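You operate a simulated robot arm through the tools that you are given. There is no shell and no other tool. Be economical: measure what you need, move in short steps, check, and stop when the job is done.

You are at the controls of a simulated two-armed robot. One attempt, no reset.

## Task
Shut the extruder down: speed to zero, stop, blower off, main switch off.
Fine: press stop once the rpm display reads 0. Leave the other controls as they are.

It is judged by the outcome, as a careful person would: the job done as asked, and still so three seconds after it is handed in. It fails if anything else is knocked over, pushed out of place, dropped, spilled or broken.

## Robot
Two 6-joint arms with fingered hands on one trunk, on a base that drives. Base frame: it is fixed to the floor where the robot stands at the start and does not move with it; the origin is under the middle of the robot, x ahead of it, y to its left, z up. Readings come in mm, rad, newtons and seconds.
The left shoulder is at the start at [70, 168, 1479], the right one opposite. With the tool pointing down near the work surface each hand reaches from about 400 to 680 mm from the robot's upright axis, wherever it stands, measured 20 degrees to its own side. Places, roughly: air valve knob [100, 1100, 300]; blower switch [800, -100, 1000]; bolt eight knob [-1100, 1200, 900]; bolt five knob [-300, 1800, 900]; bolt four knob [-100, 1500, 900]; bolt one knob [-900, 900, 900]; bolt seven knob [-1000, 1600, 900]; bolt six knob [-700, 1800, 900]; bolt three knob [-200, 1100, 900]; bolt two knob [-500, 900, 900]; colour dial [700, 700, 1100]; damper lever [0, 1200, 700]; die [-800, 1300, 900]; feeder switch [500, 600, 1000]; fill button [100, 1100, 1000]; filler dial [500, 600, 1100]. Payload 4 kg a hand.
The tool frame of a hand sits at the grasp point between the pads (the TCP): z along the fingers, y along the line on which they close. The tips reach 26 mm beyond it. The gripper opens to 132 mm. The gripper's body begins 73 mm behind the TCP. The gripper is a hand of 3 fingers: y runs from the thumb to the fingers, the wrist lies at [0, 0, -224] in the tool frame, and closing takes about 1.5 s.
Orientation is told as [roll, pitch, yaw] about the base's x, y, z axes, in that order, counted from this pose: with the fingers straight down and closing along the base's y, the tool's x points along the base's -x, its y along +y and its z along -z.

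## Interface
- The arms move only by the tool arm_command. It takes "left_plan", "right_plan" or both (then of equal length, played together; a hand with none holds still); each is a list of rows, each a list of 2 entries, a list of its own where there are three numbers: the shift along the tool's x, y, z in mm, then the turn, a rotation vector about the tool's x, y, z in rad. In form: [[[tx, ty, tz], [wx, wy, wz]], ...]. A call has 1 to 8 rows; each row is the pose to reach, as a shift and turn from the pose commanded when the call began, along the tool's axes at that moment. "left_jaw" and "right_jaw" are, for a hand that has rows, the opening, from 0 (shut) to 1 (fully open), set as the call begins (left out, the last holds). Rows are played at 5 a second. More than 50 mm and 0.15 rad between two rows, or a gripper value outside its range, and nothing of the call is played. A pose out of reach is approached as far as the arm can. The call stops where the force on the tool passes 40 N (or 10 N more than at its start, if that is more) or the arm is blocked; 0.2 s more then pass. Each finger travels about 108 mm/s and halts on what it meets, pressing with about 33 N; the grip force reading is that of the motor and also rises with nothing between the fingers. The clock runs only during rows and for 0.2 s after the last one: add rows that repeat a pose to give the fingers time. It gives the time, the measured TCP pose, the force on the tool (base axes), the opening and the grip force at its end, in the units of the frame above (readings bear some noise), with the torque about the TCP (base axes, N m) and any sound that the robot's microphone picked up.
- Cameras (640 x 400 px; columns grow to the right, rows downward): "scene" is now at [120.3, 22.6, 1684.5]; the picture's right is [0.30, -0.95, 0.00], its down [-0.77, -0.24, -0.59] and it looks along [0.57, 0.18, -0.81] (base axes); focal length 257 px, centre (320, 200). "left" rides on the left gripper at [-62, 3, -92] in its tool frame; the picture's right is [-0.05, -1.00, 0.00], its down [0.83, -0.04, -0.56] and it looks along [0.55, -0.03, 0.83] (tool axes); focal length 230 px, centre (320, 200). "right" rides on the right gripper at [62, 3, -92] in its tool frame; the picture's right is [-0.05, 1.00, 0.00], its down [-0.83, -0.04, -0.55] and it looks along [-0.55, -0.03, 0.83] (tool axes); focal length 230 px, centre (320, 200). There is no depth. A picture from a camera that has moved, and an enlarged one, comes with that camera's place and axes in the base frame and with its lens.
- camera(camera): a new picture of that camera. It takes no simulated time.
- slide_trunk(by): slides the trunk up (or, below 0, down) by that many mm; the arms and the scene camera ride with it, the base frame stays. It gives what a move gives, with no picture.
- roll_base(legs): drives the robot by 1 to 6 legs, each [ahead, left, turn to the left] in mm, mm and rad, along the robot's own axes; the way and the turn of a leg run together, so that a leg with both is an arc; at most 1500 mm and 3.142 rad a leg. The arms and the cameras ride along, it lands a little off, and it stops where it bumps. It gives what a move gives.
- finger_targets(finger1, finger2, thumb_bend, hand): sets how far each is bent, from 0 (flat) to 100 (curled in); at 30 the hand is open as for a grip, at 70 the pads meet at the TCP. One left out holds its place. A second passes; each finger stops where it meets its share of the squeeze, and holds until it gets a number again. A gripper value or a shape takes the hand back. It gives what a move gives, with no picture; readings hold the bend of each and the force on the fingers (four entries, about 0 where the hand has none), thumb and palm.
- preshape(shape, hand): the hand has 3 fingers and takes this shape, open, in about a second: jaw (thumb against the fingers, like two jaws); tri (thumb and two fingers); tip (a fingertip pinch); poke (one finger out to press); point (the index stretched); flat (the hand flat); cup (the hand cupped); fist (a fist). The gripper value then closes the fingers along that shape, each until it touches; the sizes above hold for jaw. It gives what a move gives, with no picture.
- head_to(pan, tilt): turns the head with the scene camera to pan (to the left, within 1.501 rad either way) and tilt (down, from -0.506 to 1.204), counted from straight ahead of the robot. It gives what a move gives.
- close_up(camera, box): a new picture of the part [left, top, right, bottom] of that camera's present view, enlarged. It takes no simulated time.
- finish_job(): hands the job in; it is judged then, once.

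Work in short steps. Places have to be worked out from the pictures, the camera data and where the tool is seen: move nearer, look again, correct. Check each grasp and each placing, and mend what went wrong. You have 120 turns and 100 pictures in all, those below and enlarged ones among them. Open the grippers and draw the arms clear of the work before you hand the job in, unless the task says otherwise; then end with one line.

The tools are called after ">>>" as name(argument=value, ...) on one line, values as JSON. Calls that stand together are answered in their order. arm_command: Moves the arms, as the interface text tells. Its arguments: {"type":"object","properties":{"left_plan":{"type":"array"},"left_jaw":{"type":"number"},"right_plan":{"type":"array"},"right_jaw":{"type":"number"}},"required":[]} The other tools are called the same way: slide_trunk (by) slides the trunk up or down; preshape (shape, hand) gives the hand a shape; finger_targets (finger1, finger2, thumb_bend, hand) moves the fingers one by one; roll_base (legs) drives the base; head_to (pan, tilt) turns the head that bears the scene camera; camera (camera) takes a picture; close_up (camera, box) takes an enlarged picture of a part of a camera's view; finish_job () hands the job in.

At the start:

```text
t: 0.0
left_tcp_pos: [383.3, 230.9, 999.3]
left_tool_rot: [-0.001, 0.003, -0.001]
left_wrist_force: [0.4, 0.1, 0.2]
left_moment: [0.0, -0.02, 0.01]
left_opening: 131.7
left_finger_force: 0.0
left_shape: jaw
left_bend: [30.0, 30.0, 30.0]
left_finger forces: [0.1, 0.0, 0.0, 0.1, 0.0, 0.1]
right_tcp_pos: [592.2, -183.9, 1133.1]
right_tool_rot: [0.0, 0.002, -0.002]
right_wrist_force: [-0.4, 0.2, 0.6]
right_moment: [-0.02, 0.02, -0.01]
right_opening: 132.0
right_finger_force: 0.1
right_shape: jaw
right_bend: [30.0, 30.0, 30.0]
right_finger forces: [0.1, 0.1, 0.0, 0.1, 0.0, 0.0]
trunk travel left (down, up): [-925.0, 15.0]
robot x, y, heading: [0.6, -0.4, 0.001]
head pan, tilt: [0.302, 0.937]
```

scene: 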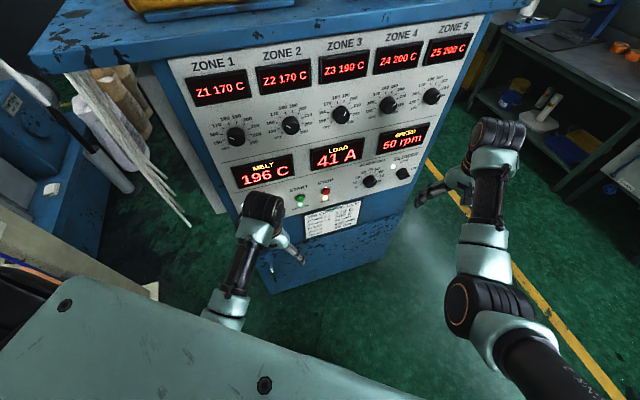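
right: 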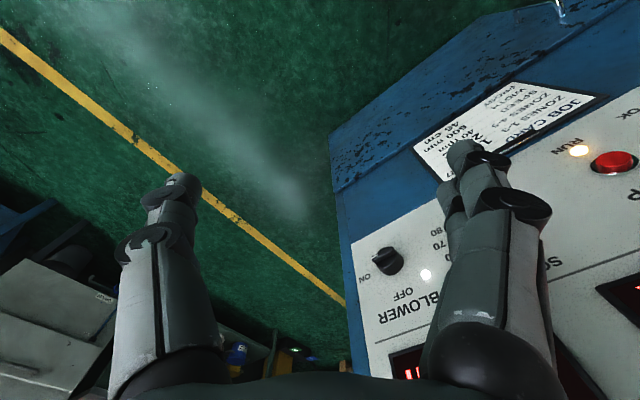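
left: 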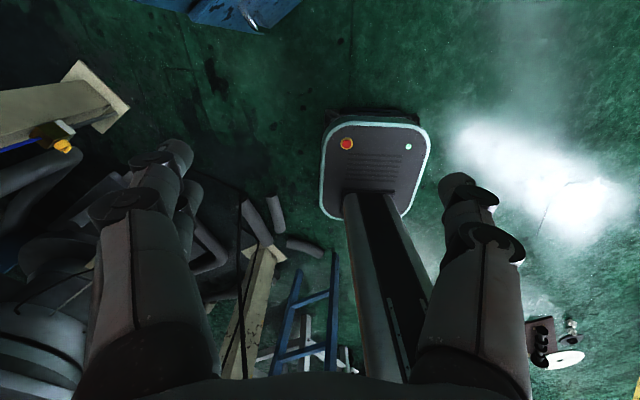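

The panel shows speed 50 rpm, with small knobs at lower right (screw speed and blower). I take enlarged views to read the panel.

>>> close_up(camera="scene", box=[230, 120, 450, 258])

>>> close_up(camera="right", box=[340, 80, 640, 380])

>>> head_to(pan=0.0, tilt=0.7)

>>> camera(camera="scene")

```text
2.90 times, centred on (340, 189) of scene
camera zoom: at [120.3, 22.6, 1684.5], right [0.3, -0.95, 0.0], down [-0.77, -0.24, -0.59], along [0.57, 0.18, -0.81], focal length 746 px, centre (262, 232)
```

zoom: 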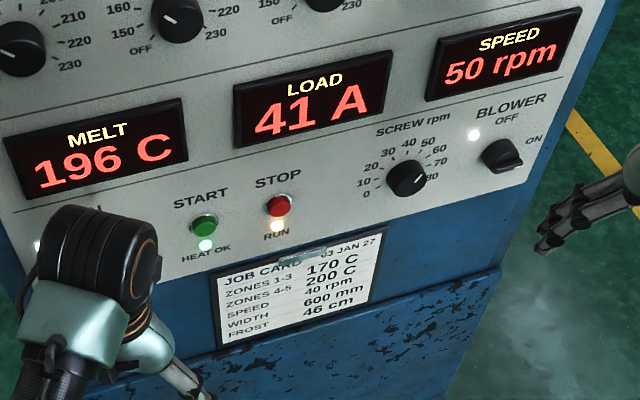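

```text
1.33 times, centred on (490, 230) of right
camera zoom: at [530.0, -180.7, 1224.7], right [0.05, 1.0, 0.0], down [0.83, -0.04, 0.55], along [0.55, -0.03, -0.83], focal length 307 px, centre (93, 160)
```

zoom: 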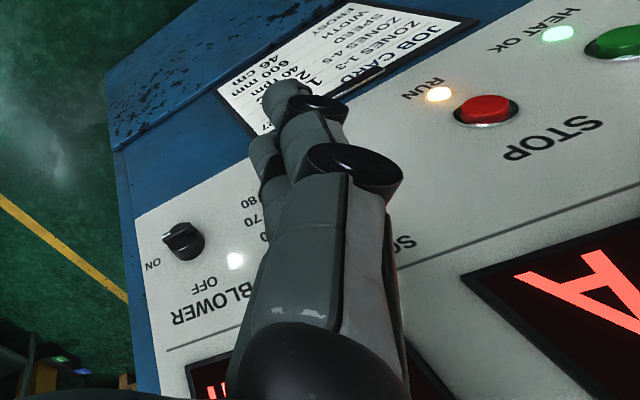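

```text
t: 0.8
left_tcp_pos: [383.4, 230.4, 999.0]
left_tool_rot: [0.001, 0.001, 0.0]
left_wrist_force: [-0.7, 0.3, -1.0]
left_moment: [0.0, 0.02, 0.01]
left_opening: 131.9
left_finger_force: 0.1
left_shape: jaw
left_bend: [30.0, 30.0, 30.0]
left_finger forces: [0.0, 0.0, 0.0, 0.0, 0.0, 0.0]
right_tcp_pos: [591.3, -184.3, 1131.8]
right_tool_rot: [0.0, 0.001, -0.001]
right_wrist_force: [0.3, 0.3, 0.0]
right_moment: [-0.04, -0.01, -0.04]
right_opening: 131.8
right_finger_force: 0.1
right_shape: jaw
right_bend: [30.0, 30.0, 30.0]
right_finger forces: [0.0, 0.0, 0.1, 0.0, 0.1, 0.1]
trunk travel left (down, up): [-925.0, 15.0]
robot x, y, heading: [-1.3, 1.1, 0.003]
head pan, tilt: [0.0, 0.7]
```

```text
94 pictures are left
camera scene: at [135.1, 0.8, 1703.3], right [0.0, -1.0, 0.0], down [-0.64, 0.0, -0.76], along [0.76, 0.0, -0.64], focal length 257 px, centre (320, 200)
```

scene: 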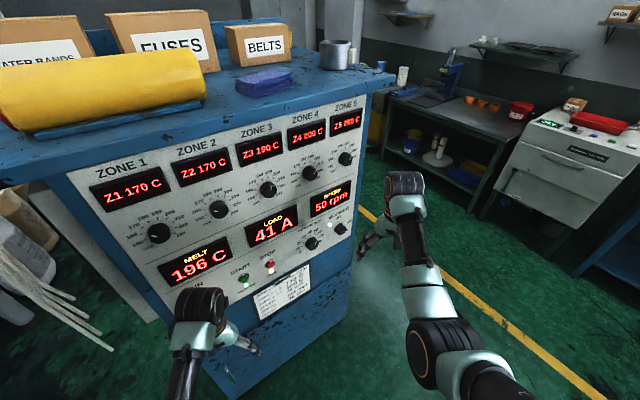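

By triangulation the panel looks vertical and yawed about 0.62 rad: blower knob ≈ (843,-78,953), stop ≈ (664,172,970). I plan to shift right about 400 mm and turn to face it, so first I look right to check that way is clear.

>>> head_to(pan=-1.2, tilt=0.8)

>>> camera(camera="scene")

```text
t: 2.2
left_tcp_pos: [384.4, 231.6, 998.6]
left_tool_rot: [-0.001, -0.002, 0.002]
left_wrist_force: [-0.9, -0.7, -0.7]
left_moment: [-0.03, 0.0, -0.02]
left_opening: 131.7
left_finger_force: 0.0
left_shape: jaw
left_bend: [30.0, 30.0, 30.0]
left_finger forces: [0.1, 0.0, 0.1, 0.0, 0.0, 0.0]
right_tcp_pos: [592.0, -184.8, 1133.1]
right_tool_rot: [0.0, -0.001, -0.004]
right_wrist_force: [0.3, 0.3, 0.3]
right_moment: [-0.01, 0.01, 0.04]
right_opening: 131.9
right_finger_force: 0.1
right_shape: jaw
right_bend: [30.0, 30.0, 30.0]
right_finger forces: [0.0, 0.0, 0.0, 0.0, 0.0, 0.0]
trunk travel left (down, up): [-925.0, 15.0]
robot x, y, heading: [-0.3, -1.5, 0.002]
head pan, tilt: [-1.201, 0.799]
```

```text
93 pictures are left
camera scene: at [79.4, -74.5, 1695.1], right [-0.93, -0.36, 0.0], down [-0.26, 0.67, -0.7], along [0.25, -0.65, -0.72], focal length 257 px, centre (320, 200)
```

scene: 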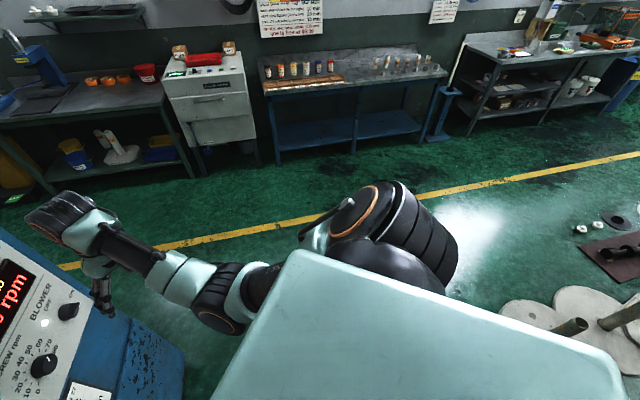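

The floor to the right is free. I drive right 400 mm and turn left 0.62 rad to face the panel.

>>> roll_base(legs=[[0, -400, 0], [0, 0, 0.62]])

>>> head_to(pan=0.0, tilt=0.75)

>>> camera(camera="scene")

```text
t: 6.4
left_tcp_pos: [178.5, 6.8, 999.6]
left_tool_rot: [0.0, -0.001, 0.62]
left_wrist_force: [0.1, 0.1, -0.5]
left_moment: [0.02, -0.04, 0.04]
left_opening: 131.9
left_finger_force: 0.0
left_shape: jaw
left_bend: [30.0, 30.0, 30.0]
left_finger forces: [0.1, 0.1, 0.0, 0.1, 0.0, 0.0]
right_tcp_pos: [588.8, -209.4, 1131.3]
right_tool_rot: [0.001, -0.001, 0.616]
right_wrist_force: [0.0, 0.0, -0.1]
right_moment: [-0.01, 0.02, -0.03]
right_opening: 132.0
right_finger_force: 0.0
right_shape: jaw
right_bend: [30.0, 30.0, 30.0]
right_finger forces: [0.1, 0.0, 0.0, 0.1, 0.1, 0.1]
trunk travel left (down, up): [-925.0, 15.0]
robot x, y, heading: [1.1, -403.7, 0.617]
head pan, tilt: [-1.201, 0.799]
```

```text
t: 7.8
left_tcp_pos: [178.5, 8.5, 1000.2]
left_tool_rot: [0.0, 0.001, 0.619]
left_wrist_force: [0.4, -0.2, 0.3]
left_moment: [0.01, -0.01, 0.02]
left_opening: 132.0
left_finger_force: 0.1
left_shape: jaw
left_bend: [30.0, 30.0, 30.0]
left_finger forces: [0.0, 0.0, 0.0, 0.1, 0.0, 0.0]
right_tcp_pos: [588.8, -209.7, 1131.6]
right_tool_rot: [0.0, -0.001, 0.617]
right_wrist_force: [-0.1, 0.2, 0.8]
right_moment: [-0.02, -0.03, 0.01]
right_opening: 131.7
right_finger_force: 0.0
right_shape: jaw
right_bend: [30.0, 30.0, 30.0]
right_finger forces: [0.0, 0.0, 0.1, 0.0, 0.0, 0.1]
trunk travel left (down, up): [-925.0, 15.0]
robot x, y, heading: [-2.4, -405.4, 0.617]
head pan, tilt: [0.0, 0.75]
```

```text
92 pictures are left
camera scene: at [109.0, -325.0, 1699.1], right [0.58, -0.81, 0.0], down [-0.56, -0.4, -0.73], along [0.6, 0.42, -0.68], focal length 257 px, centre (320, 200)
```

scene: 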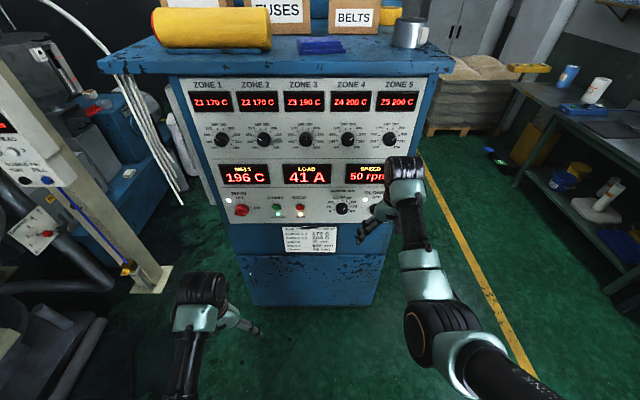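

I'm squarely facing the panel; the main switch is the red knob at lower left. I zoom in.

>>> close_up(camera="scene", box=[215, 160, 415, 260])

>>> camera(camera="right")

>>> close_up(camera="scene", box=[215, 180, 315, 240])

```text
3.20 times, centred on (315, 210) of scene
camera zoom: at [109.0, -325.0, 1699.1], right [0.58, -0.81, 0.0], down [-0.56, -0.4, -0.73], along [0.6, 0.42, -0.68], focal length 824 px, centre (336, 168)
```

zoom: 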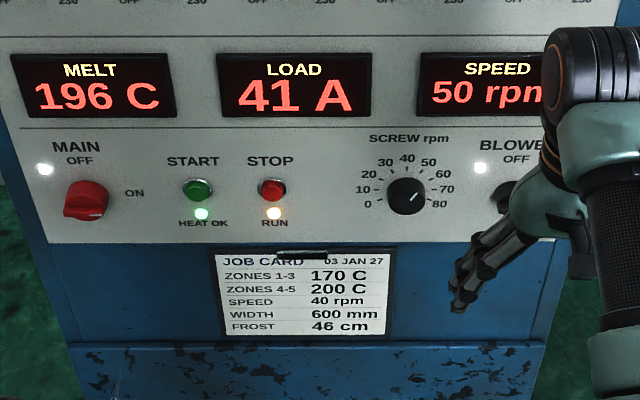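

```text
90 pictures are left
camera right: at [537.2, -242.0, 1224.6], right [-0.54, 0.84, 0.0], down [0.7, 0.45, 0.55], along [0.47, 0.3, -0.83], focal length 230 px, centre (320, 200)
```

right: 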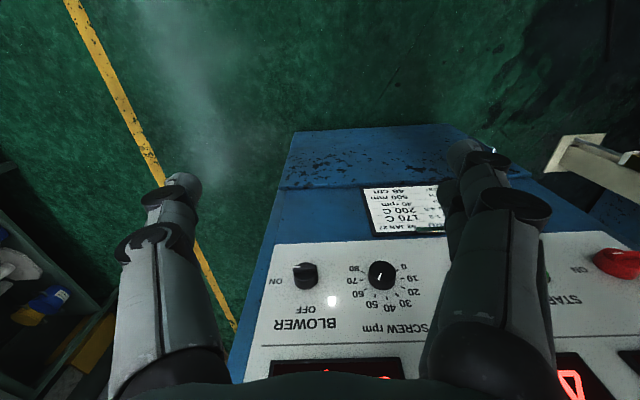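

```text
6.40 times, centred on (265, 210) of scene
camera zoom: at [109.0, -325.0, 1699.1], right [0.58, -0.81, 0.0], down [-0.56, -0.4, -0.73], along [0.6, 0.42, -0.68], focal length 1648 px, centre (672, 136)
```

zoom: 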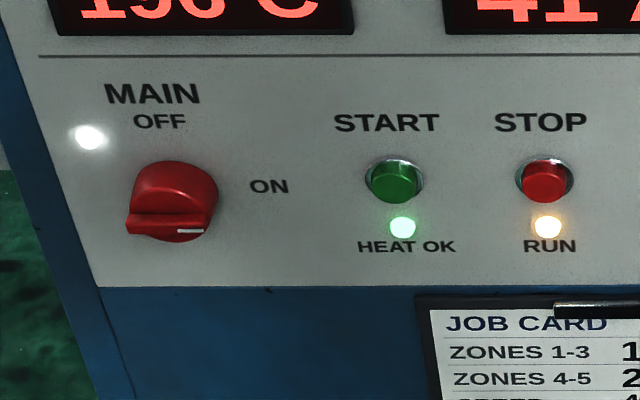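

Positions in the panel-aligned frame (f toward the panel, l left) all sit at z≈960, on a panel at f≈655: main at l≈-13, stop at -246, speed at -416, blower at -551. I lower the trunk 250 mm, then tilt the right hand to point at the panel.

>>> slide_trunk(by=-250)

>>> arm_command(right_plan=[[[0, 0, -20], [0, -0.14, 0]], [[0, 0, -40], [0, -0.28, 0]], [[0, 0, -60], [0, -0.42, 0]], [[0, 0, -80], [0, -0.56, 0]], [[0, 0, -100], [0, -0.7, 0]], [[0, 0, -120], [0, -0.84, 0]]], right_jaw=0.5)

```text
t: 10.4
left_tcp_pos: [178.3, 8.4, 749.4]
left_tool_rot: [0.001, 0.0, 0.62]
left_wrist_force: [-0.3, -0.6, 0.0]
left_moment: [0.01, 0.03, 0.0]
left_opening: 132.1
left_finger_force: 0.0
left_shape: jaw
left_bend: [30.0, 30.0, 30.0]
left_finger forces: [0.1, 0.0, 0.0, 0.0, 0.0, 0.1]
right_tcp_pos: [590.1, -209.8, 881.4]
right_tool_rot: [0.0, -0.001, 0.618]
right_wrist_force: [0.0, -0.4, -0.2]
right_moment: [-0.01, 0.0, -0.01]
right_opening: 131.8
right_finger_force: 0.0
right_shape: jaw
right_bend: [30.0, 30.0, 30.0]
right_finger forces: [0.1, 0.1, 0.0, 0.0, 0.0, 0.0]
trunk travel left (down, up): [-675.0, 265.0]
robot x, y, heading: [1.2, -401.4, 0.616]
head pan, tilt: [0.0, 0.75]
```

```text
t: 12.0
left_tcp_pos: [179.0, 8.6, 749.6]
left_tool_rot: [-0.001, 0.0, 0.621]
left_wrist_force: [-0.9, -0.1, 0.0]
left_moment: [-0.02, 0.01, -0.01]
left_opening: 131.7
left_finger_force: 0.1
left_shape: jaw
left_bend: [30.0, 30.0, 30.0]
left_finger forces: [0.1, 0.0, 0.0, 0.1, 0.0, 0.0]
right_tcp_pos: [622.1, -218.9, 1051.9]
right_tool_rot: [-0.115, -0.938, 0.681]
right_wrist_force: [-0.9, -0.6, 0.1]
right_moment: [0.05, -0.01, 0.01]
right_opening: 66.7
right_finger_force: 0.0
right_shape: jaw
right_bend: [73.0, 73.0, 70.0]
right_finger forces: [0.0, 0.1, 0.0, 0.0, 0.0, 0.1]
trunk travel left (down, up): [-675.0, 265.0]
robot x, y, heading: [0.7, -401.3, 0.618]
head pan, tilt: [0.0, 0.75]
stopped in row 6 (right hand): the arm was blocked; the commanded pose is now the measured one
```

The arm was blocked near the end; I look at its posture.

>>> camera(camera="scene")

```text
88 pictures are left
camera scene: at [109.3, -325.0, 1449.1], right [0.58, -0.81, 0.0], down [-0.56, -0.4, -0.73], along [0.6, 0.42, -0.68], focal length 257 px, centre (320, 200)
```

scene: 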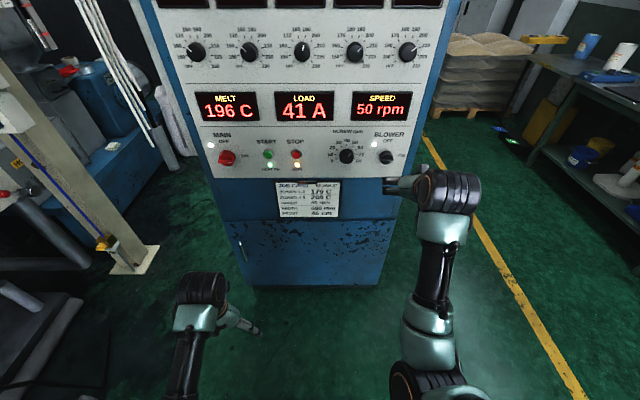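

The wrist came too near the shoulder. I extend the hand forward and down while finishing the tilt.

>>> arm_command(right_plan=[[[5, 0, 35], [0, 0, 0]], [[12, 0, 70], [0, -0.1, 0]], [[18, 0, 105], [0, -0.22, 0]], [[24, 0, 129], [0, -0.34, 0]], [[24, 0, 129], [0, -0.46, 0]], [[24, 0, 129], [0, -0.58, 0]], [[24, 0, 129], [0, -0.63, 0]]])

```text
t: 13.6
left_tcp_pos: [178.7, 8.7, 749.2]
left_tool_rot: [0.0, -0.001, 0.619]
left_wrist_force: [0.4, 0.1, 1.1]
left_moment: [-0.01, 0.03, 0.0]
left_opening: 132.0
left_finger_force: 0.1
left_shape: jaw
left_bend: [30.0, 30.0, 30.0]
left_finger forces: [0.0, 0.1, 0.0, 0.0, 0.0, 0.0]
right_tcp_pos: [699.5, -173.1, 956.1]
right_tool_rot: [-1.576, -1.507, 2.167]
right_wrist_force: [0.7, -0.1, -0.8]
right_moment: [-0.03, 0.0, -0.01]
right_opening: 66.4
right_finger_force: 0.0
right_shape: jaw
right_bend: [73.0, 73.0, 70.0]
right_finger forces: [0.1, 0.1, 0.0, 0.0, 0.1, 0.0]
trunk travel left (down, up): [-675.0, 265.0]
robot x, y, heading: [0.5, -402.8, 0.621]
head pan, tilt: [0.0, 0.75]
```

The hand is now level and facing the panel (TCP f≈470, l≈-546, z 956). I trim the small misalignment, drive ahead 90 mm, and look.

>>> arm_command(right_plan=[[[0, 0, 0], [-0.027, 0, 0.064]]])

>>> roll_base(legs=[[90, 0, 0]])

>>> camera(camera="scene")

>>> camera(camera="right")

```text
t: 14.0
left_tcp_pos: [178.8, 7.4, 750.3]
left_tool_rot: [0.002, -0.001, 0.619]
left_wrist_force: [-0.2, 0.3, -0.8]
left_moment: [0.02, -0.02, 0.03]
left_opening: 132.0
left_finger_force: 0.1
left_shape: jaw
left_bend: [30.0, 30.0, 30.0]
left_finger forces: [0.1, 0.0, 0.0, 0.1, 0.0, 0.1]
right_tcp_pos: [699.5, -173.4, 955.4]
right_tool_rot: [0.88, -1.57, -0.262]
right_wrist_force: [0.2, 0.3, -0.1]
right_moment: [0.01, -0.02, 0.01]
right_opening: 66.7
right_finger_force: 0.0
right_shape: jaw
right_bend: [73.0, 73.0, 70.0]
right_finger forces: [0.0, 0.0, 0.0, 0.1, 0.0, 0.0]
trunk travel left (down, up): [-675.0, 265.0]
robot x, y, heading: [1.4, -403.2, 0.624]
head pan, tilt: [0.0, 0.75]
```

```text
t: 15.1
left_tcp_pos: [251.6, 60.0, 749.8]
left_tool_rot: [-0.001, -0.001, 0.62]
left_wrist_force: [-0.2, 0.6, -0.4]
left_moment: [-0.03, 0.0, -0.02]
left_opening: 131.8
left_finger_force: 0.1
left_shape: jaw
left_bend: [30.0, 30.0, 30.0]
left_finger forces: [0.0, 0.0, 0.1, 0.1, 0.1, 0.0]
right_tcp_pos: [772.9, -120.3, 955.4]
right_tool_rot: [0.497, -1.568, 0.123]
right_wrist_force: [1.0, -0.1, 0.1]
right_moment: [-0.01, 0.0, 0.01]
right_opening: 66.6
right_finger_force: 0.0
right_shape: jaw
right_bend: [73.0, 73.0, 70.0]
right_finger forces: [0.1, 0.0, 0.0, 0.0, 0.1, 0.0]
trunk travel left (down, up): [-675.0, 265.0]
robot x, y, heading: [77.5, -350.8, 0.621]
head pan, tilt: [0.0, 0.75]
```

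```text
87 pictures are left
camera scene: at [182.6, -272.5, 1449.1], right [0.58, -0.81, 0.0], down [-0.56, -0.4, -0.73], along [0.6, 0.42, -0.68], focal length 257 px, centre (320, 200)
```

scene: 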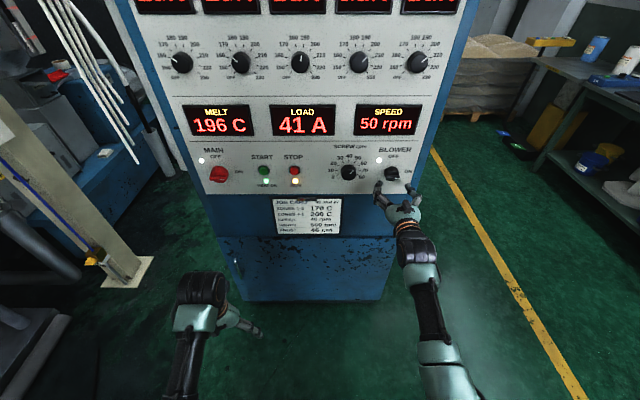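

```text
86 pictures are left
camera right: at [695.3, -171.1, 894.8], right [-0.58, 0.81, 0.05], down [-0.43, -0.36, 0.83], along [0.7, 0.46, 0.55], focal length 230 px, centre (320, 200)
```

right: 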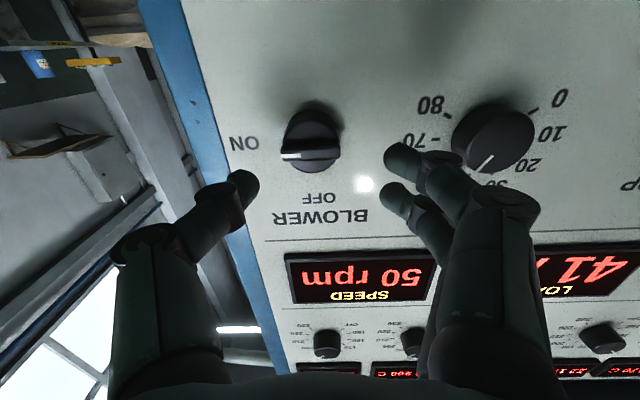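

Clear view: the speed knob is at l≈-416, z≈958, its front at f≈640, and it needs about 150° CCW. I shift the right hand in front of it, opening wider and rolling clockwise 1.2 rad to wind up.

>>> arm_command(right_plan=[[[0, 20, 0], [0, 0, 0.15]], [[0, 45, 0], [0, 0, 0.3]], [[-1, 70, 0], [0, 0, 0.45]], [[-2, 95, 0], [0, 0, 0.6]], [[-3, 115, 0], [0, 0, 0.75]], [[-3, 129, 0], [0, 0, 0.9]], [[-3, 129, 0], [0, 0, 1.05]], [[-3, 129, 0], [0, 0, 1.2]]], right_jaw=0.7)

>>> camera(camera="right")

>>> close_up(camera="scene", box=[260, 80, 460, 240])

```text
t: 16.3
left_tcp_pos: [252.7, 60.8, 749.5]
left_tool_rot: [0.0, 0.0, 0.621]
left_wrist_force: [-0.5, -1.5, -0.4]
left_moment: [0.01, 0.0, -0.01]
left_opening: 131.6
left_finger_force: 0.0
left_shape: jaw
left_bend: [30.0, 30.0, 30.0]
left_finger forces: [0.0, 0.1, 0.1, 0.0, 0.0, 0.1]
right_tcp_pos: [748.1, -84.9, 938.5]
right_tool_rot: [1.56, -1.0, -0.978]
right_wrist_force: [-0.2, -0.7, -0.8]
right_moment: [0.01, -0.01, 0.01]
right_opening: 91.8
right_finger_force: 0.1
right_shape: jaw
right_bend: [68.0, 68.0, 64.0]
right_finger forces: [0.0, 0.0, 0.0, 0.0, 0.0, 0.0]
trunk travel left (down, up): [-675.0, 265.0]
robot x, y, heading: [77.3, -348.8, 0.621]
head pan, tilt: [0.0, 0.75]
stopped in row 6 (right hand): the arm was blocked; the commanded pose is now the measured one
```

```text
85 pictures are left
camera right: at [650.9, -104.5, 888.7], right [-0.44, 0.68, 0.58], down [-0.19, -0.71, 0.68], along [0.87, 0.19, 0.45], focal length 230 px, centre (320, 200)
```

right: 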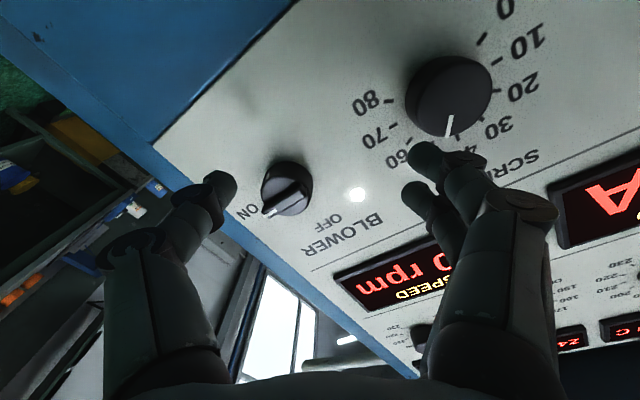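

```text
2.50 times, centred on (360, 160) of scene
camera zoom: at [182.6, -272.7, 1449.1], right [0.58, -0.81, 0.0], down [-0.56, -0.4, -0.73], along [0.6, 0.42, -0.68], focal length 644 px, centre (220, 300)
```

zoom: 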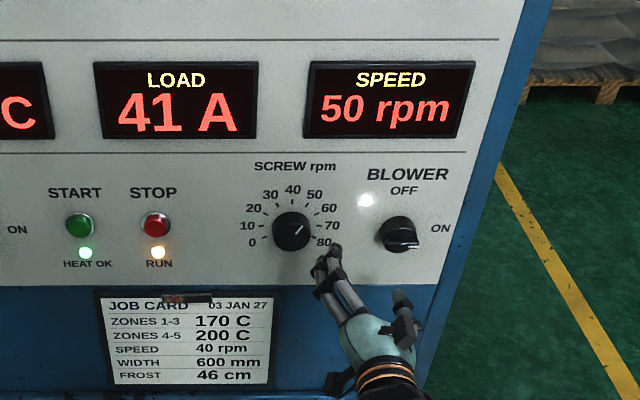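

Rolling clockwise hit a joint limit near +0.57 rad. I undo the roll while moving in front of the speed knob, and will test the opposite roll range.

>>> arm_command(right_plan=[[[0, 0, 0], [0, 0, -0.14]], [[0, 0, 0], [0, 0, -0.28]], [[0, 0, 0], [0, 0, -0.42]], [[0, 0, 0], [0, 0, -0.56]]])

```text
t: 17.3
left_tcp_pos: [251.5, 60.2, 749.1]
left_tool_rot: [0.001, 0.0, 0.62]
left_wrist_force: [0.0, -0.3, -1.1]
left_moment: [0.03, -0.01, 0.04]
left_opening: 131.7
left_finger_force: 0.1
left_shape: jaw
left_bend: [30.0, 30.0, 30.0]
left_finger forces: [0.0, 0.1, 0.0, 0.0, 0.0, 0.0]
right_tcp_pos: [748.2, -83.5, 937.0]
right_tool_rot: [0.908, -1.56, -0.326]
right_wrist_force: [-0.8, -0.8, -0.9]
right_moment: [0.01, 0.01, -0.01]
right_opening: 92.0
right_finger_force: 0.0
right_shape: jaw
right_bend: [68.0, 68.0, 64.0]
right_finger forces: [0.0, 0.0, 0.0, 0.1, 0.0, 0.0]
trunk travel left (down, up): [-675.0, 265.0]
robot x, y, heading: [77.8, -352.7, 0.62]
head pan, tilt: [0.0, 0.75]
```

Level again; now I move to l=-416, z=958 and fix the heading, then probe negative roll.

>>> arm_command(right_plan=[[[-10, 43, 0], [-0.02, 0, 0]], [[-21, 86, 0], [-0.035, 0, 0]], [[-21, 86, 0], [-0.035, 0, 0]]])

>>> arm_command(right_plan=[[[0, 0, 0], [0, 0, -0.13]], [[0, 0, 0], [0, 0, -0.26]], [[0, 0, 0], [0, 0, -0.39]], [[0, 0, 0], [0, 0, -0.52]], [[0, 0, 0], [0, 0, -0.65]], [[0, 0, 0], [0, 0, -0.78]], [[0, 0, 0], [0, 0, -0.91]], [[0, 0, 0], [0, 0, -1.04]]])

>>> camera(camera="scene")

```text
t: 17.9
left_tcp_pos: [252.8, 60.8, 749.1]
left_tool_rot: [-0.001, 0.0, 0.62]
left_wrist_force: [0.1, 0.0, -0.1]
left_moment: [-0.01, -0.01, -0.04]
left_opening: 131.9
left_finger_force: 0.1
left_shape: jaw
left_bend: [30.0, 30.0, 30.0]
left_finger forces: [0.1, 0.0, 0.0, 0.0, 0.0, 0.0]
right_tcp_pos: [748.3, -84.9, 923.4]
right_tool_rot: [-1.44, -1.39, 2.012]
right_wrist_force: [-0.3, -0.3, 0.7]
right_moment: [0.03, 0.01, 0.02]
right_opening: 92.2
right_finger_force: 0.1
right_shape: jaw
right_bend: [68.0, 68.0, 64.0]
right_finger forces: [0.1, 0.0, 0.0, 0.0, 0.0, 0.0]
trunk travel left (down, up): [-675.0, 265.0]
robot x, y, heading: [74.8, -345.7, 0.619]
head pan, tilt: [0.0, 0.75]
stopped in row 3 (right hand): the arm was blocked; the commanded pose is now the measured one
```

```text
t: 19.7
left_tcp_pos: [252.1, 58.4, 750.5]
left_tool_rot: [-0.002, 0.0, 0.619]
left_wrist_force: [0.5, 0.8, -0.4]
left_moment: [-0.03, -0.03, 0.02]
left_opening: 132.1
left_finger_force: 0.2
left_shape: jaw
left_bend: [30.0, 30.0, 30.0]
left_finger forces: [0.1, 0.0, 0.0, 0.1, 0.0, 0.1]
right_tcp_pos: [748.3, -84.4, 922.8]
right_tool_rot: [-1.546, -0.347, 2.132]
right_wrist_force: [0.4, 0.7, 1.3]
right_moment: [0.01, -0.03, 0.0]
right_opening: 91.9
right_finger_force: 0.0
right_shape: jaw
right_bend: [68.0, 68.0, 64.0]
right_finger forces: [0.0, 0.0, 0.1, 0.0, 0.1, 0.0]
trunk travel left (down, up): [-675.0, 265.0]
robot x, y, heading: [74.9, -352.3, 0.622]
head pan, tilt: [0.0, 0.75]
```

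```text
83 pictures are left
camera scene: at [182.4, -272.7, 1449.1], right [0.58, -0.81, 0.0], down [-0.56, -0.4, -0.73], along [0.6, 0.42, -0.68], focal length 257 px, centre (320, 200)
```

scene: 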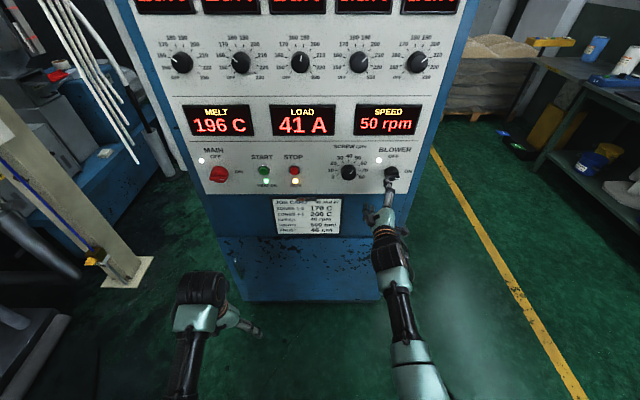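

Negative roll works (now about -1.2), while positions inward of the shoulder are blocked. I probe further negative roll to learn the range.

>>> arm_command(right_plan=[[[0, 0, 0], [0, 0, -0.14]], [[0, 0, 0], [0, 0, -0.28]], [[0, 0, 0], [0, 0, -0.42]], [[0, 0, 0], [0, 0, -0.56]], [[0, 0, 0], [0, 0, -0.7]], [[0, 0, 0], [0, 0, -0.84]], [[0, 0, 0], [0, 0, -0.98]], [[0, 0, 0], [0, 0, -1.12]]])

>>> arm_command(right_plan=[[[0, 0, 0], [0, 0, -0.14]], [[0, 0, 0], [0, 0, -0.28]], [[0, 0, 0], [0, 0, -0.42]], [[0, 0, 0], [0, 0, -0.56]], [[0, 0, 0], [0, 0, -0.7]], [[0, 0, 0], [0, 0, -0.84]]])

```text
t: 21.5
left_tcp_pos: [252.0, 60.1, 749.2]
left_tool_rot: [-0.001, 0.0, 0.62]
left_wrist_force: [-0.3, 0.9, -0.1]
left_moment: [0.02, 0.03, 0.04]
left_opening: 132.0
left_finger_force: 0.0
left_shape: jaw
left_bend: [30.0, 30.0, 30.0]
left_finger forces: [0.0, 0.0, 0.1, 0.0, 0.1, 0.0]
right_tcp_pos: [750.5, -79.2, 911.7]
right_tool_rot: [-1.546, 0.772, 2.153]
right_wrist_force: [-0.3, 0.5, 0.5]
right_moment: [-0.04, 0.02, -0.02]
right_opening: 92.2
right_finger_force: 0.0
right_shape: jaw
right_bend: [68.0, 68.0, 64.0]
right_finger forces: [0.1, 0.1, 0.0, 0.0, 0.0, 0.0]
right hand out of reach, approached as far as the arm can: row 7, 8
trunk travel left (down, up): [-675.0, 265.0]
robot x, y, heading: [74.4, -351.2, 0.619]
head pan, tilt: [0.0, 0.75]
```

```text
t: 22.9
left_tcp_pos: [252.5, 61.2, 750.3]
left_tool_rot: [0.0, 0.0, 0.619]
left_wrist_force: [0.1, -0.3, 0.5]
left_moment: [0.01, -0.04, -0.03]
left_opening: 131.8
left_finger_force: 0.0
left_shape: jaw
left_bend: [30.0, 30.0, 30.0]
left_finger forces: [0.1, 0.0, 0.0, 0.1, 0.0, 0.1]
right_tcp_pos: [753.9, -70.1, 892.9]
right_tool_rot: [1.341, 1.535, -1.229]
right_wrist_force: [-0.1, 0.0, -0.7]
right_moment: [0.0, -0.02, 0.03]
right_opening: 92.0
right_finger_force: 0.0
right_shape: jaw
right_bend: [68.0, 68.0, 64.0]
right_finger forces: [0.1, 0.0, 0.0, 0.0, 0.1, 0.1]
right hand out of reach, approached as far as the arm can: row 1, 2, 3, 4, 5, 6
trunk travel left (down, up): [-675.0, 265.0]
robot x, y, heading: [73.5, -355.4, 0.618]
head pan, tilt: [0.0, 0.75]
```

Roll reaches about -3.1, but with some sag ("out of reach"), so I look at the arm posture to find which way to relieve it.

>>> camera(camera="scene")

>>> camera(camera="left")

>>> camera(camera="right")

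```text
82 pictures are left
camera scene: at [182.5, -272.6, 1449.1], right [0.58, -0.81, 0.0], down [-0.56, -0.4, -0.73], along [0.6, 0.42, -0.68], focal length 257 px, centre (320, 200)
```

scene: 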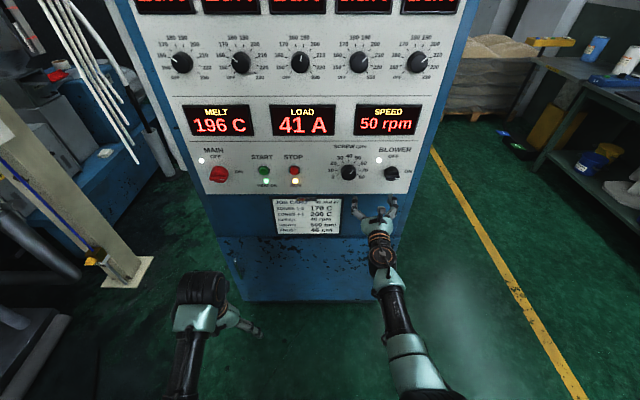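

```text
81 pictures are left
camera left: at [300.7, 98.5, 842.8], right [0.62, -0.78, 0.0], down [-0.65, -0.52, 0.56], along [-0.44, -0.35, -0.83], focal length 230 px, centre (320, 200)
```

left: 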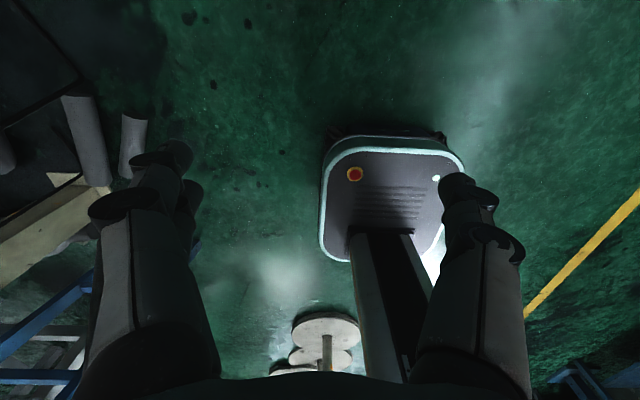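

```text
80 pictures are left
camera right: at [676.7, -120.2, 955.9], right [0.54, -0.84, -0.02], down [-0.48, -0.29, -0.83], along [0.69, 0.46, -0.56], focal length 230 px, centre (320, 200)
```

right: 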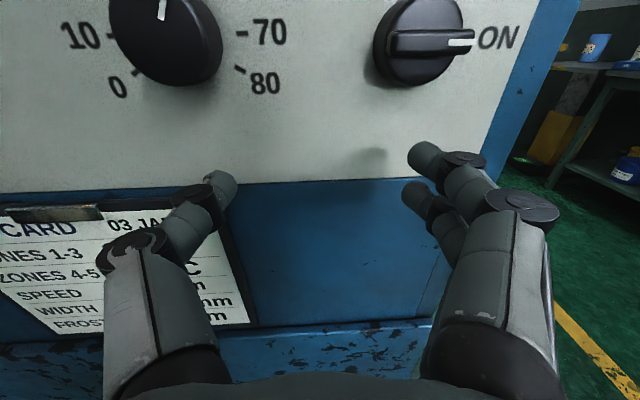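

The forearm is in line with the tool (a wrist singularity). Lowering the trunk will make the forearm slope up and free the wrist: I back off 60 mm and lower by 230 mm.

>>> roll_base(legs=[[-60, 0, 0]])

>>> slide_trunk(by=-230)

>>> arm_command(right_plan=[[[35, 0, 0], [0, 0, 0]], [[70, 0, 0], [0, 0, 0]], [[105, 0, 0], [0, 0, 0]], [[140, 0, 0], [0, 0, 0]], [[175, 0, 0], [0, 0, 0]], [[210, 0, 0], [0, 0, 0]], [[245, 0, 0], [0, 0, 0]], [[280, 0, 0], [0, 0, 0]]])

```text
t: 23.9
left_tcp_pos: [203.9, 26.7, 748.7]
left_tool_rot: [0.001, 0.0, 0.618]
left_wrist_force: [0.3, 0.6, 0.1]
left_moment: [0.01, 0.0, 0.03]
left_opening: 131.7
left_finger_force: 0.1
left_shape: jaw
left_bend: [30.0, 30.0, 30.0]
left_finger forces: [0.0, 0.1, 0.0, 0.0, 0.1, 0.0]
right_tcp_pos: [705.0, -105.5, 892.1]
right_tool_rot: [1.281, 1.535, -1.29]
right_wrist_force: [-0.3, 0.0, -0.3]
right_moment: [-0.01, 0.04, 0.02]
right_opening: 92.4
right_finger_force: 0.1
right_shape: jaw
right_bend: [68.0, 68.0, 64.0]
right_finger forces: [0.0, 0.0, 0.1, 0.1, 0.1, 0.1]
trunk travel left (down, up): [-675.0, 265.0]
robot x, y, heading: [30.4, -387.0, 0.617]
head pan, tilt: [0.0, 0.75]
```

```text
t: 26.3
left_tcp_pos: [205.1, 25.5, 520.1]
left_tool_rot: [-0.001, 0.001, 0.619]
left_wrist_force: [0.5, 0.4, -0.4]
left_moment: [0.02, 0.02, -0.01]
left_opening: 132.0
left_finger_force: 0.1
left_shape: jaw
left_bend: [30.0, 30.0, 30.0]
left_finger forces: [0.0, 0.1, 0.0, 0.1, 0.0, 0.0]
right_tcp_pos: [705.2, -105.5, 662.3]
right_tool_rot: [1.29, 1.536, -1.279]
right_wrist_force: [0.1, -0.2, 0.3]
right_moment: [0.0, 0.03, -0.03]
right_opening: 92.2
right_finger_force: 0.0
right_shape: jaw
right_bend: [68.0, 68.0, 64.0]
right_finger forces: [0.1, 0.1, 0.0, 0.1, 0.0, 0.1]
trunk travel left (down, up): [-445.0, 495.0]
robot x, y, heading: [27.7, -387.0, 0.622]
head pan, tilt: [0.0, 0.75]
```

```text
t: 28.1
left_tcp_pos: [204.2, 27.4, 520.0]
left_tool_rot: [0.001, 0.002, 0.621]
left_wrist_force: [0.1, 0.0, 0.1]
left_moment: [0.02, -0.01, 0.02]
left_opening: 132.1
left_finger_force: 0.1
left_shape: jaw
left_bend: [30.0, 30.0, 30.0]
left_finger forces: [0.1, 0.0, 0.0, 0.0, 0.0, 0.0]
right_tcp_pos: [753.1, -10.6, 774.5]
right_tool_rot: [2.882, 1.478, 0.313]
right_wrist_force: [0.0, -0.6, -0.1]
right_moment: [-0.01, 0.03, -0.02]
right_opening: 92.2
right_finger_force: 0.0
right_shape: jaw
right_bend: [68.0, 68.0, 64.0]
right_finger forces: [0.0, 0.1, 0.0, 0.0, 0.0, 0.0]
right hand out of reach, approached as far as the arm can: row 1, 2, 3, 4, 5, 6, 7, 8
trunk travel left (down, up): [-445.0, 495.0]
robot x, y, heading: [25.5, -389.3, 0.624]
head pan, tilt: [0.0, 0.75]
```

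Still constrained — the wrist seems to be in a flipped configuration. I back the hand off and unroll it toward its original side.

>>> arm_command(right_plan=[[[-20, 0, -30], [0, 0, 0.14]], [[-40, 0, -60], [0, 0, 0.28]], [[-60, 0, -90], [0, 0, 0.42]], [[-80, 0, -100], [0, 0, 0.56]], [[-80, 0, -100], [0, 0, 0.7]], [[-80, 0, -100], [0, 0, 0.84]], [[-80, 0, -100], [0, 0, 0.98]], [[-80, 0, -100], [0, 0, 1.12]]])

>>> arm_command(right_plan=[[[0, 0, 0], [0, 0, 0.14]], [[0, 0, 0], [0, 0, 0.28]], [[0, 0, 0], [0, 0, 0.42]], [[0, 0, 0], [0, 0, 0.56]], [[0, 0, 0], [0, 0, 0.7]], [[0, 0, 0], [0, 0, 0.84]], [[0, 0, 0], [0, 0, 0.98]], [[0, 0, 0], [0, 0, 1.12]]])

>>> camera(camera="scene")

```text
t: 30.1
left_tcp_pos: [204.4, 26.6, 520.0]
left_tool_rot: [-0.001, 0.0, 0.62]
left_wrist_force: [0.0, -0.4, 1.4]
left_moment: [0.01, 0.03, 0.0]
left_opening: 131.8
left_finger_force: 0.1
left_shape: jaw
left_bend: [30.0, 30.0, 30.0]
left_finger forces: [0.0, 0.0, 0.0, 0.0, 0.0, 0.1]
right_tcp_pos: [726.8, -71.5, 761.5]
right_tool_rot: [-1.82, 0.515, 2.005]
right_wrist_force: [-0.4, 0.2, -0.1]
right_moment: [-0.04, 0.01, -0.01]
right_opening: 92.1
right_finger_force: 0.1
right_shape: jaw
right_bend: [68.0, 68.0, 64.0]
right_finger forces: [0.1, 0.1, 0.0, 0.1, 0.0, 0.0]
trunk travel left (down, up): [-445.0, 495.0]
robot x, y, heading: [26.7, -386.2, 0.615]
head pan, tilt: [0.0, 0.75]
stopped in row 8 (right hand): the arm was blocked; the commanded pose is now the measured one
```

```text
t: 31.9
left_tcp_pos: [204.6, 26.0, 519.6]
left_tool_rot: [0.0, 0.0, 0.619]
left_wrist_force: [0.2, 0.7, 0.3]
left_moment: [0.02, 0.01, 0.04]
left_opening: 131.5
left_finger_force: 0.0
left_shape: jaw
left_bend: [30.0, 30.0, 30.0]
left_finger forces: [0.0, 0.1, 0.0, 0.0, 0.0, 0.1]
right_tcp_pos: [726.5, -71.2, 760.8]
right_tool_rot: [-1.829, -0.578, 2.274]
right_wrist_force: [0.1, -1.1, -0.3]
right_moment: [-0.04, 0.01, 0.02]
right_opening: 92.1
right_finger_force: 0.1
right_shape: jaw
right_bend: [68.0, 68.0, 64.0]
right_finger forces: [0.0, 0.0, 0.0, 0.1, 0.0, 0.1]
trunk travel left (down, up): [-445.0, 495.0]
robot x, y, heading: [23.3, -387.1, 0.622]
head pan, tilt: [0.0, 0.75]
```

```text
79 pictures are left
camera scene: at [134.4, -307.0, 1219.1], right [0.58, -0.81, 0.0], down [-0.56, -0.4, -0.73], along [0.6, 0.42, -0.68], focal length 257 px, centre (320, 200)
```

scene: 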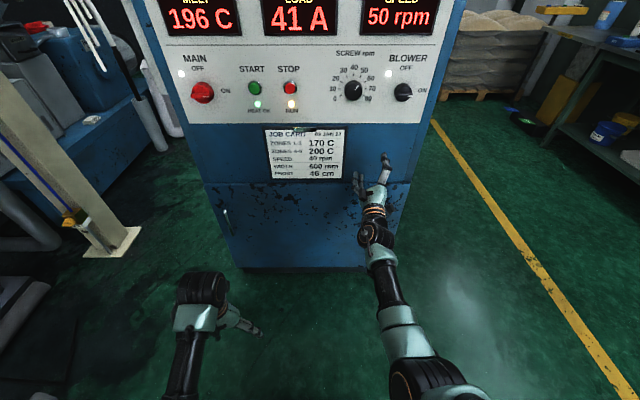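

The hand is free again (roll ≈ -1.0, z 761, f 551). I raise it 160 mm while levelling the tool.

>>> arm_command(right_plan=[[[-16, -24, 6], [-0.07, 0.024, 0]], [[-33, -49, 13], [-0.14, 0.048, 0]], [[-49, -73, 19], [-0.209, 0.072, 0]], [[-66, -97, 26], [-0.209, 0.072, 0]], [[-82, -121, 32], [-0.209, 0.072, 0]], [[-87, -130, 34], [-0.209, 0.072, 0]]])

```text
t: 33.3
left_tcp_pos: [204.1, 26.2, 519.0]
left_tool_rot: [-0.001, -0.001, 0.618]
left_wrist_force: [-0.3, 0.3, 0.2]
left_moment: [0.03, -0.01, -0.02]
left_opening: 131.9
left_finger_force: 0.1
left_shape: jaw
left_bend: [30.0, 30.0, 30.0]
left_finger forces: [0.0, 0.1, 0.0, 0.1, 0.1, 0.0]
right_tcp_pos: [725.8, -70.5, 921.2]
right_tool_rot: [-1.575, -0.589, 2.191]
right_wrist_force: [0.9, 0.3, 0.0]
right_moment: [0.0, -0.01, -0.02]
right_opening: 92.2
right_finger_force: 0.1
right_shape: jaw
right_bend: [68.0, 68.0, 64.0]
right_finger forces: [0.1, 0.1, 0.0, 0.0, 0.0, 0.0]
right hand out of reach, approached as far as the arm can: row 1, 2
trunk travel left (down, up): [-445.0, 495.0]
robot x, y, heading: [24.2, -387.2, 0.623]
head pan, tilt: [0.0, 0.75]
```

That worked. Now I move to the speed-knob axis (l -416, z 958) and wind up the roll clockwise by 1.1 rad.

>>> arm_command(right_plan=[[[-18, 1, 0], [0, 0, 0]], [[-36, 2, 0], [0, 0, 0.14]], [[-54, 3, 0], [0, 0, 0.28]], [[-72, 4, 0], [0, 0, 0.42]], [[-72, 4, 0], [0, 0, 0.56]], [[-72, 4, 0], [0, 0, 0.7]], [[-72, 4, 0], [0, 0, 0.84]], [[-72, 4, 0], [0, 0, 0.98]]])

>>> arm_command(right_plan=[[[0, 0, 0], [0, 0, 0.14]], [[0, 0, 0], [0, 0, 0.28]], [[0, 0, 0], [0, 0, 0.42]], [[0, 0, 0], [0, 0, 0.56]], [[0, 0, 0], [0, 0, 0.7]], [[0, 0, 0], [0, 0, 0.84]]])

>>> camera(camera="scene")

>>> camera(camera="right")

```text
t: 35.3
left_tcp_pos: [203.9, 25.5, 520.5]
left_tool_rot: [0.002, 0.0, 0.62]
left_wrist_force: [-0.2, 0.7, -0.7]
left_moment: [0.0, 0.02, -0.02]
left_opening: 131.8
left_finger_force: 0.1
left_shape: jaw
left_bend: [30.0, 30.0, 30.0]
left_finger forces: [0.0, 0.0, 0.1, 0.0, 0.0, 0.1]
right_tcp_pos: [737.0, -59.9, 951.8]
right_tool_rot: [-1.736, -1.491, 2.291]
right_wrist_force: [0.2, 0.0, -0.4]
right_moment: [-0.01, -0.01, -0.03]
right_opening: 92.0
right_finger_force: 0.0
right_shape: jaw
right_bend: [68.0, 68.0, 64.0]
right_finger forces: [0.0, 0.0, 0.0, 0.1, 0.0, 0.0]
right hand out of reach, approached as far as the arm can: row 4, 5, 6, 7, 8
trunk travel left (down, up): [-445.0, 495.0]
robot x, y, heading: [25.4, -383.5, 0.617]
head pan, tilt: [0.0, 0.75]
stopped in row 8 (right hand): the arm was blocked; the commanded pose is now the measured one
```

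```text
t: 36.7
left_tcp_pos: [204.7, 25.3, 521.7]
left_tool_rot: [-0.002, 0.0, 0.621]
left_wrist_force: [0.4, 0.3, -0.4]
left_moment: [0.01, 0.0, -0.02]
left_opening: 132.0
left_finger_force: 0.0
left_shape: jaw
left_bend: [30.0, 30.0, 30.0]
left_finger forces: [0.0, 0.0, 0.1, 0.1, 0.0, 0.1]
right_tcp_pos: [736.6, -58.6, 950.8]
right_tool_rot: [1.585, -0.807, -1.021]
right_wrist_force: [-0.6, -0.2, 0.5]
right_moment: [-0.01, -0.02, -0.02]
right_opening: 92.3
right_finger_force: 0.1
right_shape: jaw
right_bend: [68.0, 68.0, 64.0]
right_finger forces: [0.0, 0.0, 0.1, 0.0, 0.0, 0.0]
trunk travel left (down, up): [-445.0, 495.0]
robot x, y, heading: [26.9, -388.2, 0.62]
head pan, tilt: [0.0, 0.75]
```

```text
78 pictures are left
camera scene: at [134.4, -307.0, 1219.1], right [0.58, -0.81, 0.0], down [-0.56, -0.4, -0.73], along [0.6, 0.42, -0.68], focal length 257 px, centre (320, 200)
```

scene: 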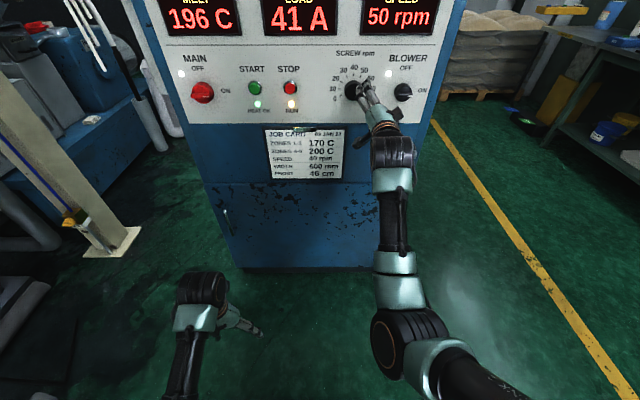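

```text
77 pictures are left
camera right: at [633.8, -68.9, 908.6], right [-0.37, 0.58, 0.73], down [-0.15, -0.81, 0.56], along [0.92, 0.1, 0.39], focal length 230 px, centre (320, 200)
```

right: 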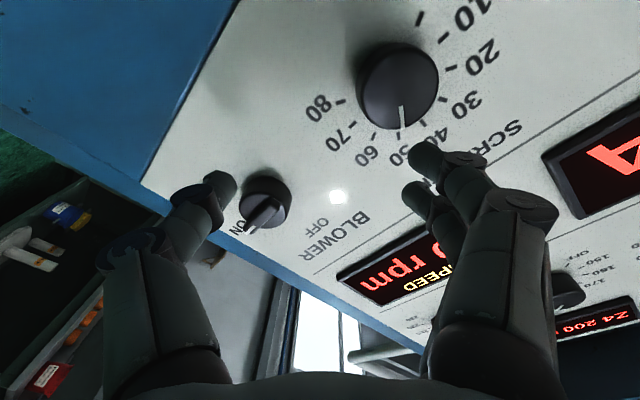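

The hand can't go inward of about 142 mm from the robot's centreline, so I drive the base left 70 mm and then trim position and heading.

>>> roll_base(legs=[[0, 70, 0]])

>>> arm_command(right_plan=[[[-7, -2, 0], [-0.022, 0.02, 0]], [[-13, -4, 0], [-0.043, 0.041, 0]], [[-13, -4, 0], [-0.043, 0.041, 0]]])

>>> camera(camera="right")

>>> close_up(camera="scene", box=[240, 0, 440, 125])

```text
t: 37.7
left_tcp_pos: [163.7, 81.9, 519.3]
left_tool_rot: [-0.003, -0.002, 0.618]
left_wrist_force: [0.7, 0.2, -0.3]
left_moment: [-0.01, 0.02, 0.02]
left_opening: 132.1
left_finger_force: 0.1
left_shape: jaw
left_bend: [30.0, 30.0, 30.0]
left_finger forces: [0.0, 0.1, 0.0, 0.1, 0.1, 0.1]
right_tcp_pos: [696.3, -2.2, 952.1]
right_tool_rot: [1.588, -0.809, -1.024]
right_wrist_force: [-0.7, 0.4, -1.4]
right_moment: [-0.02, -0.02, -0.04]
right_opening: 92.4
right_finger_force: 0.1
right_shape: jaw
right_bend: [68.0, 68.0, 64.0]
right_finger forces: [0.1, 0.0, 0.0, 0.1, 0.0, 0.0]
trunk travel left (down, up): [-445.0, 495.0]
robot x, y, heading: [-12.9, -325.3, 0.616]
head pan, tilt: [0.0, 0.75]
```

```text
t: 38.5
left_tcp_pos: [165.6, 82.2, 519.6]
left_tool_rot: [0.002, 0.0, 0.618]
left_wrist_force: [1.0, 0.0, 0.5]
left_moment: [-0.01, 0.0, 0.02]
left_opening: 131.7
left_finger_force: 0.0
left_shape: jaw
left_bend: [30.0, 30.0, 30.0]
left_finger forces: [0.0, 0.0, 0.1, 0.0, 0.0, 0.0]
right_tcp_pos: [702.0, -12.9, 959.5]
right_tool_rot: [1.589, -0.811, -0.964]
right_wrist_force: [-0.4, 0.5, 0.1]
right_moment: [0.0, 0.0, 0.0]
right_opening: 92.3
right_finger_force: 0.1
right_shape: jaw
right_bend: [68.0, 68.0, 64.0]
right_finger forces: [0.0, 0.1, 0.0, 0.0, 0.1, 0.0]
trunk travel left (down, up): [-445.0, 495.0]
robot x, y, heading: [-11.2, -329.8, 0.615]
head pan, tilt: [0.0, 0.75]
```

```text
76 pictures are left
camera right: at [601.1, -29.4, 916.3], right [-0.4, 0.56, 0.73], down [-0.11, -0.82, 0.56], along [0.91, 0.15, 0.39], focal length 230 px, centre (320, 200)
```

right: 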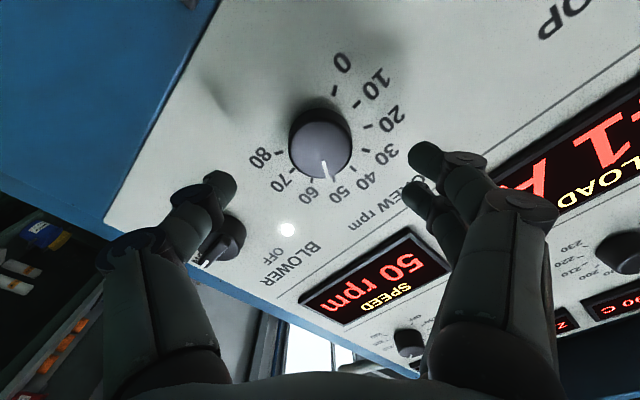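

```text
3.20 times, centred on (340, 62) of scene
camera zoom: at [94.4, -250.9, 1219.1], right [0.58, -0.81, 0.0], down [-0.56, -0.4, -0.73], along [0.6, 0.42, -0.68], focal length 824 px, centre (256, 640)
```

zoom: 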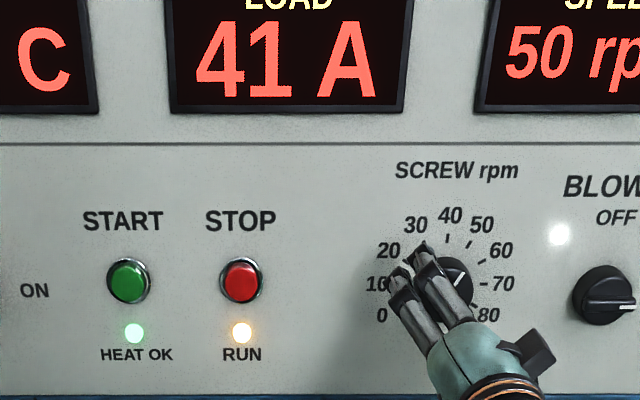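

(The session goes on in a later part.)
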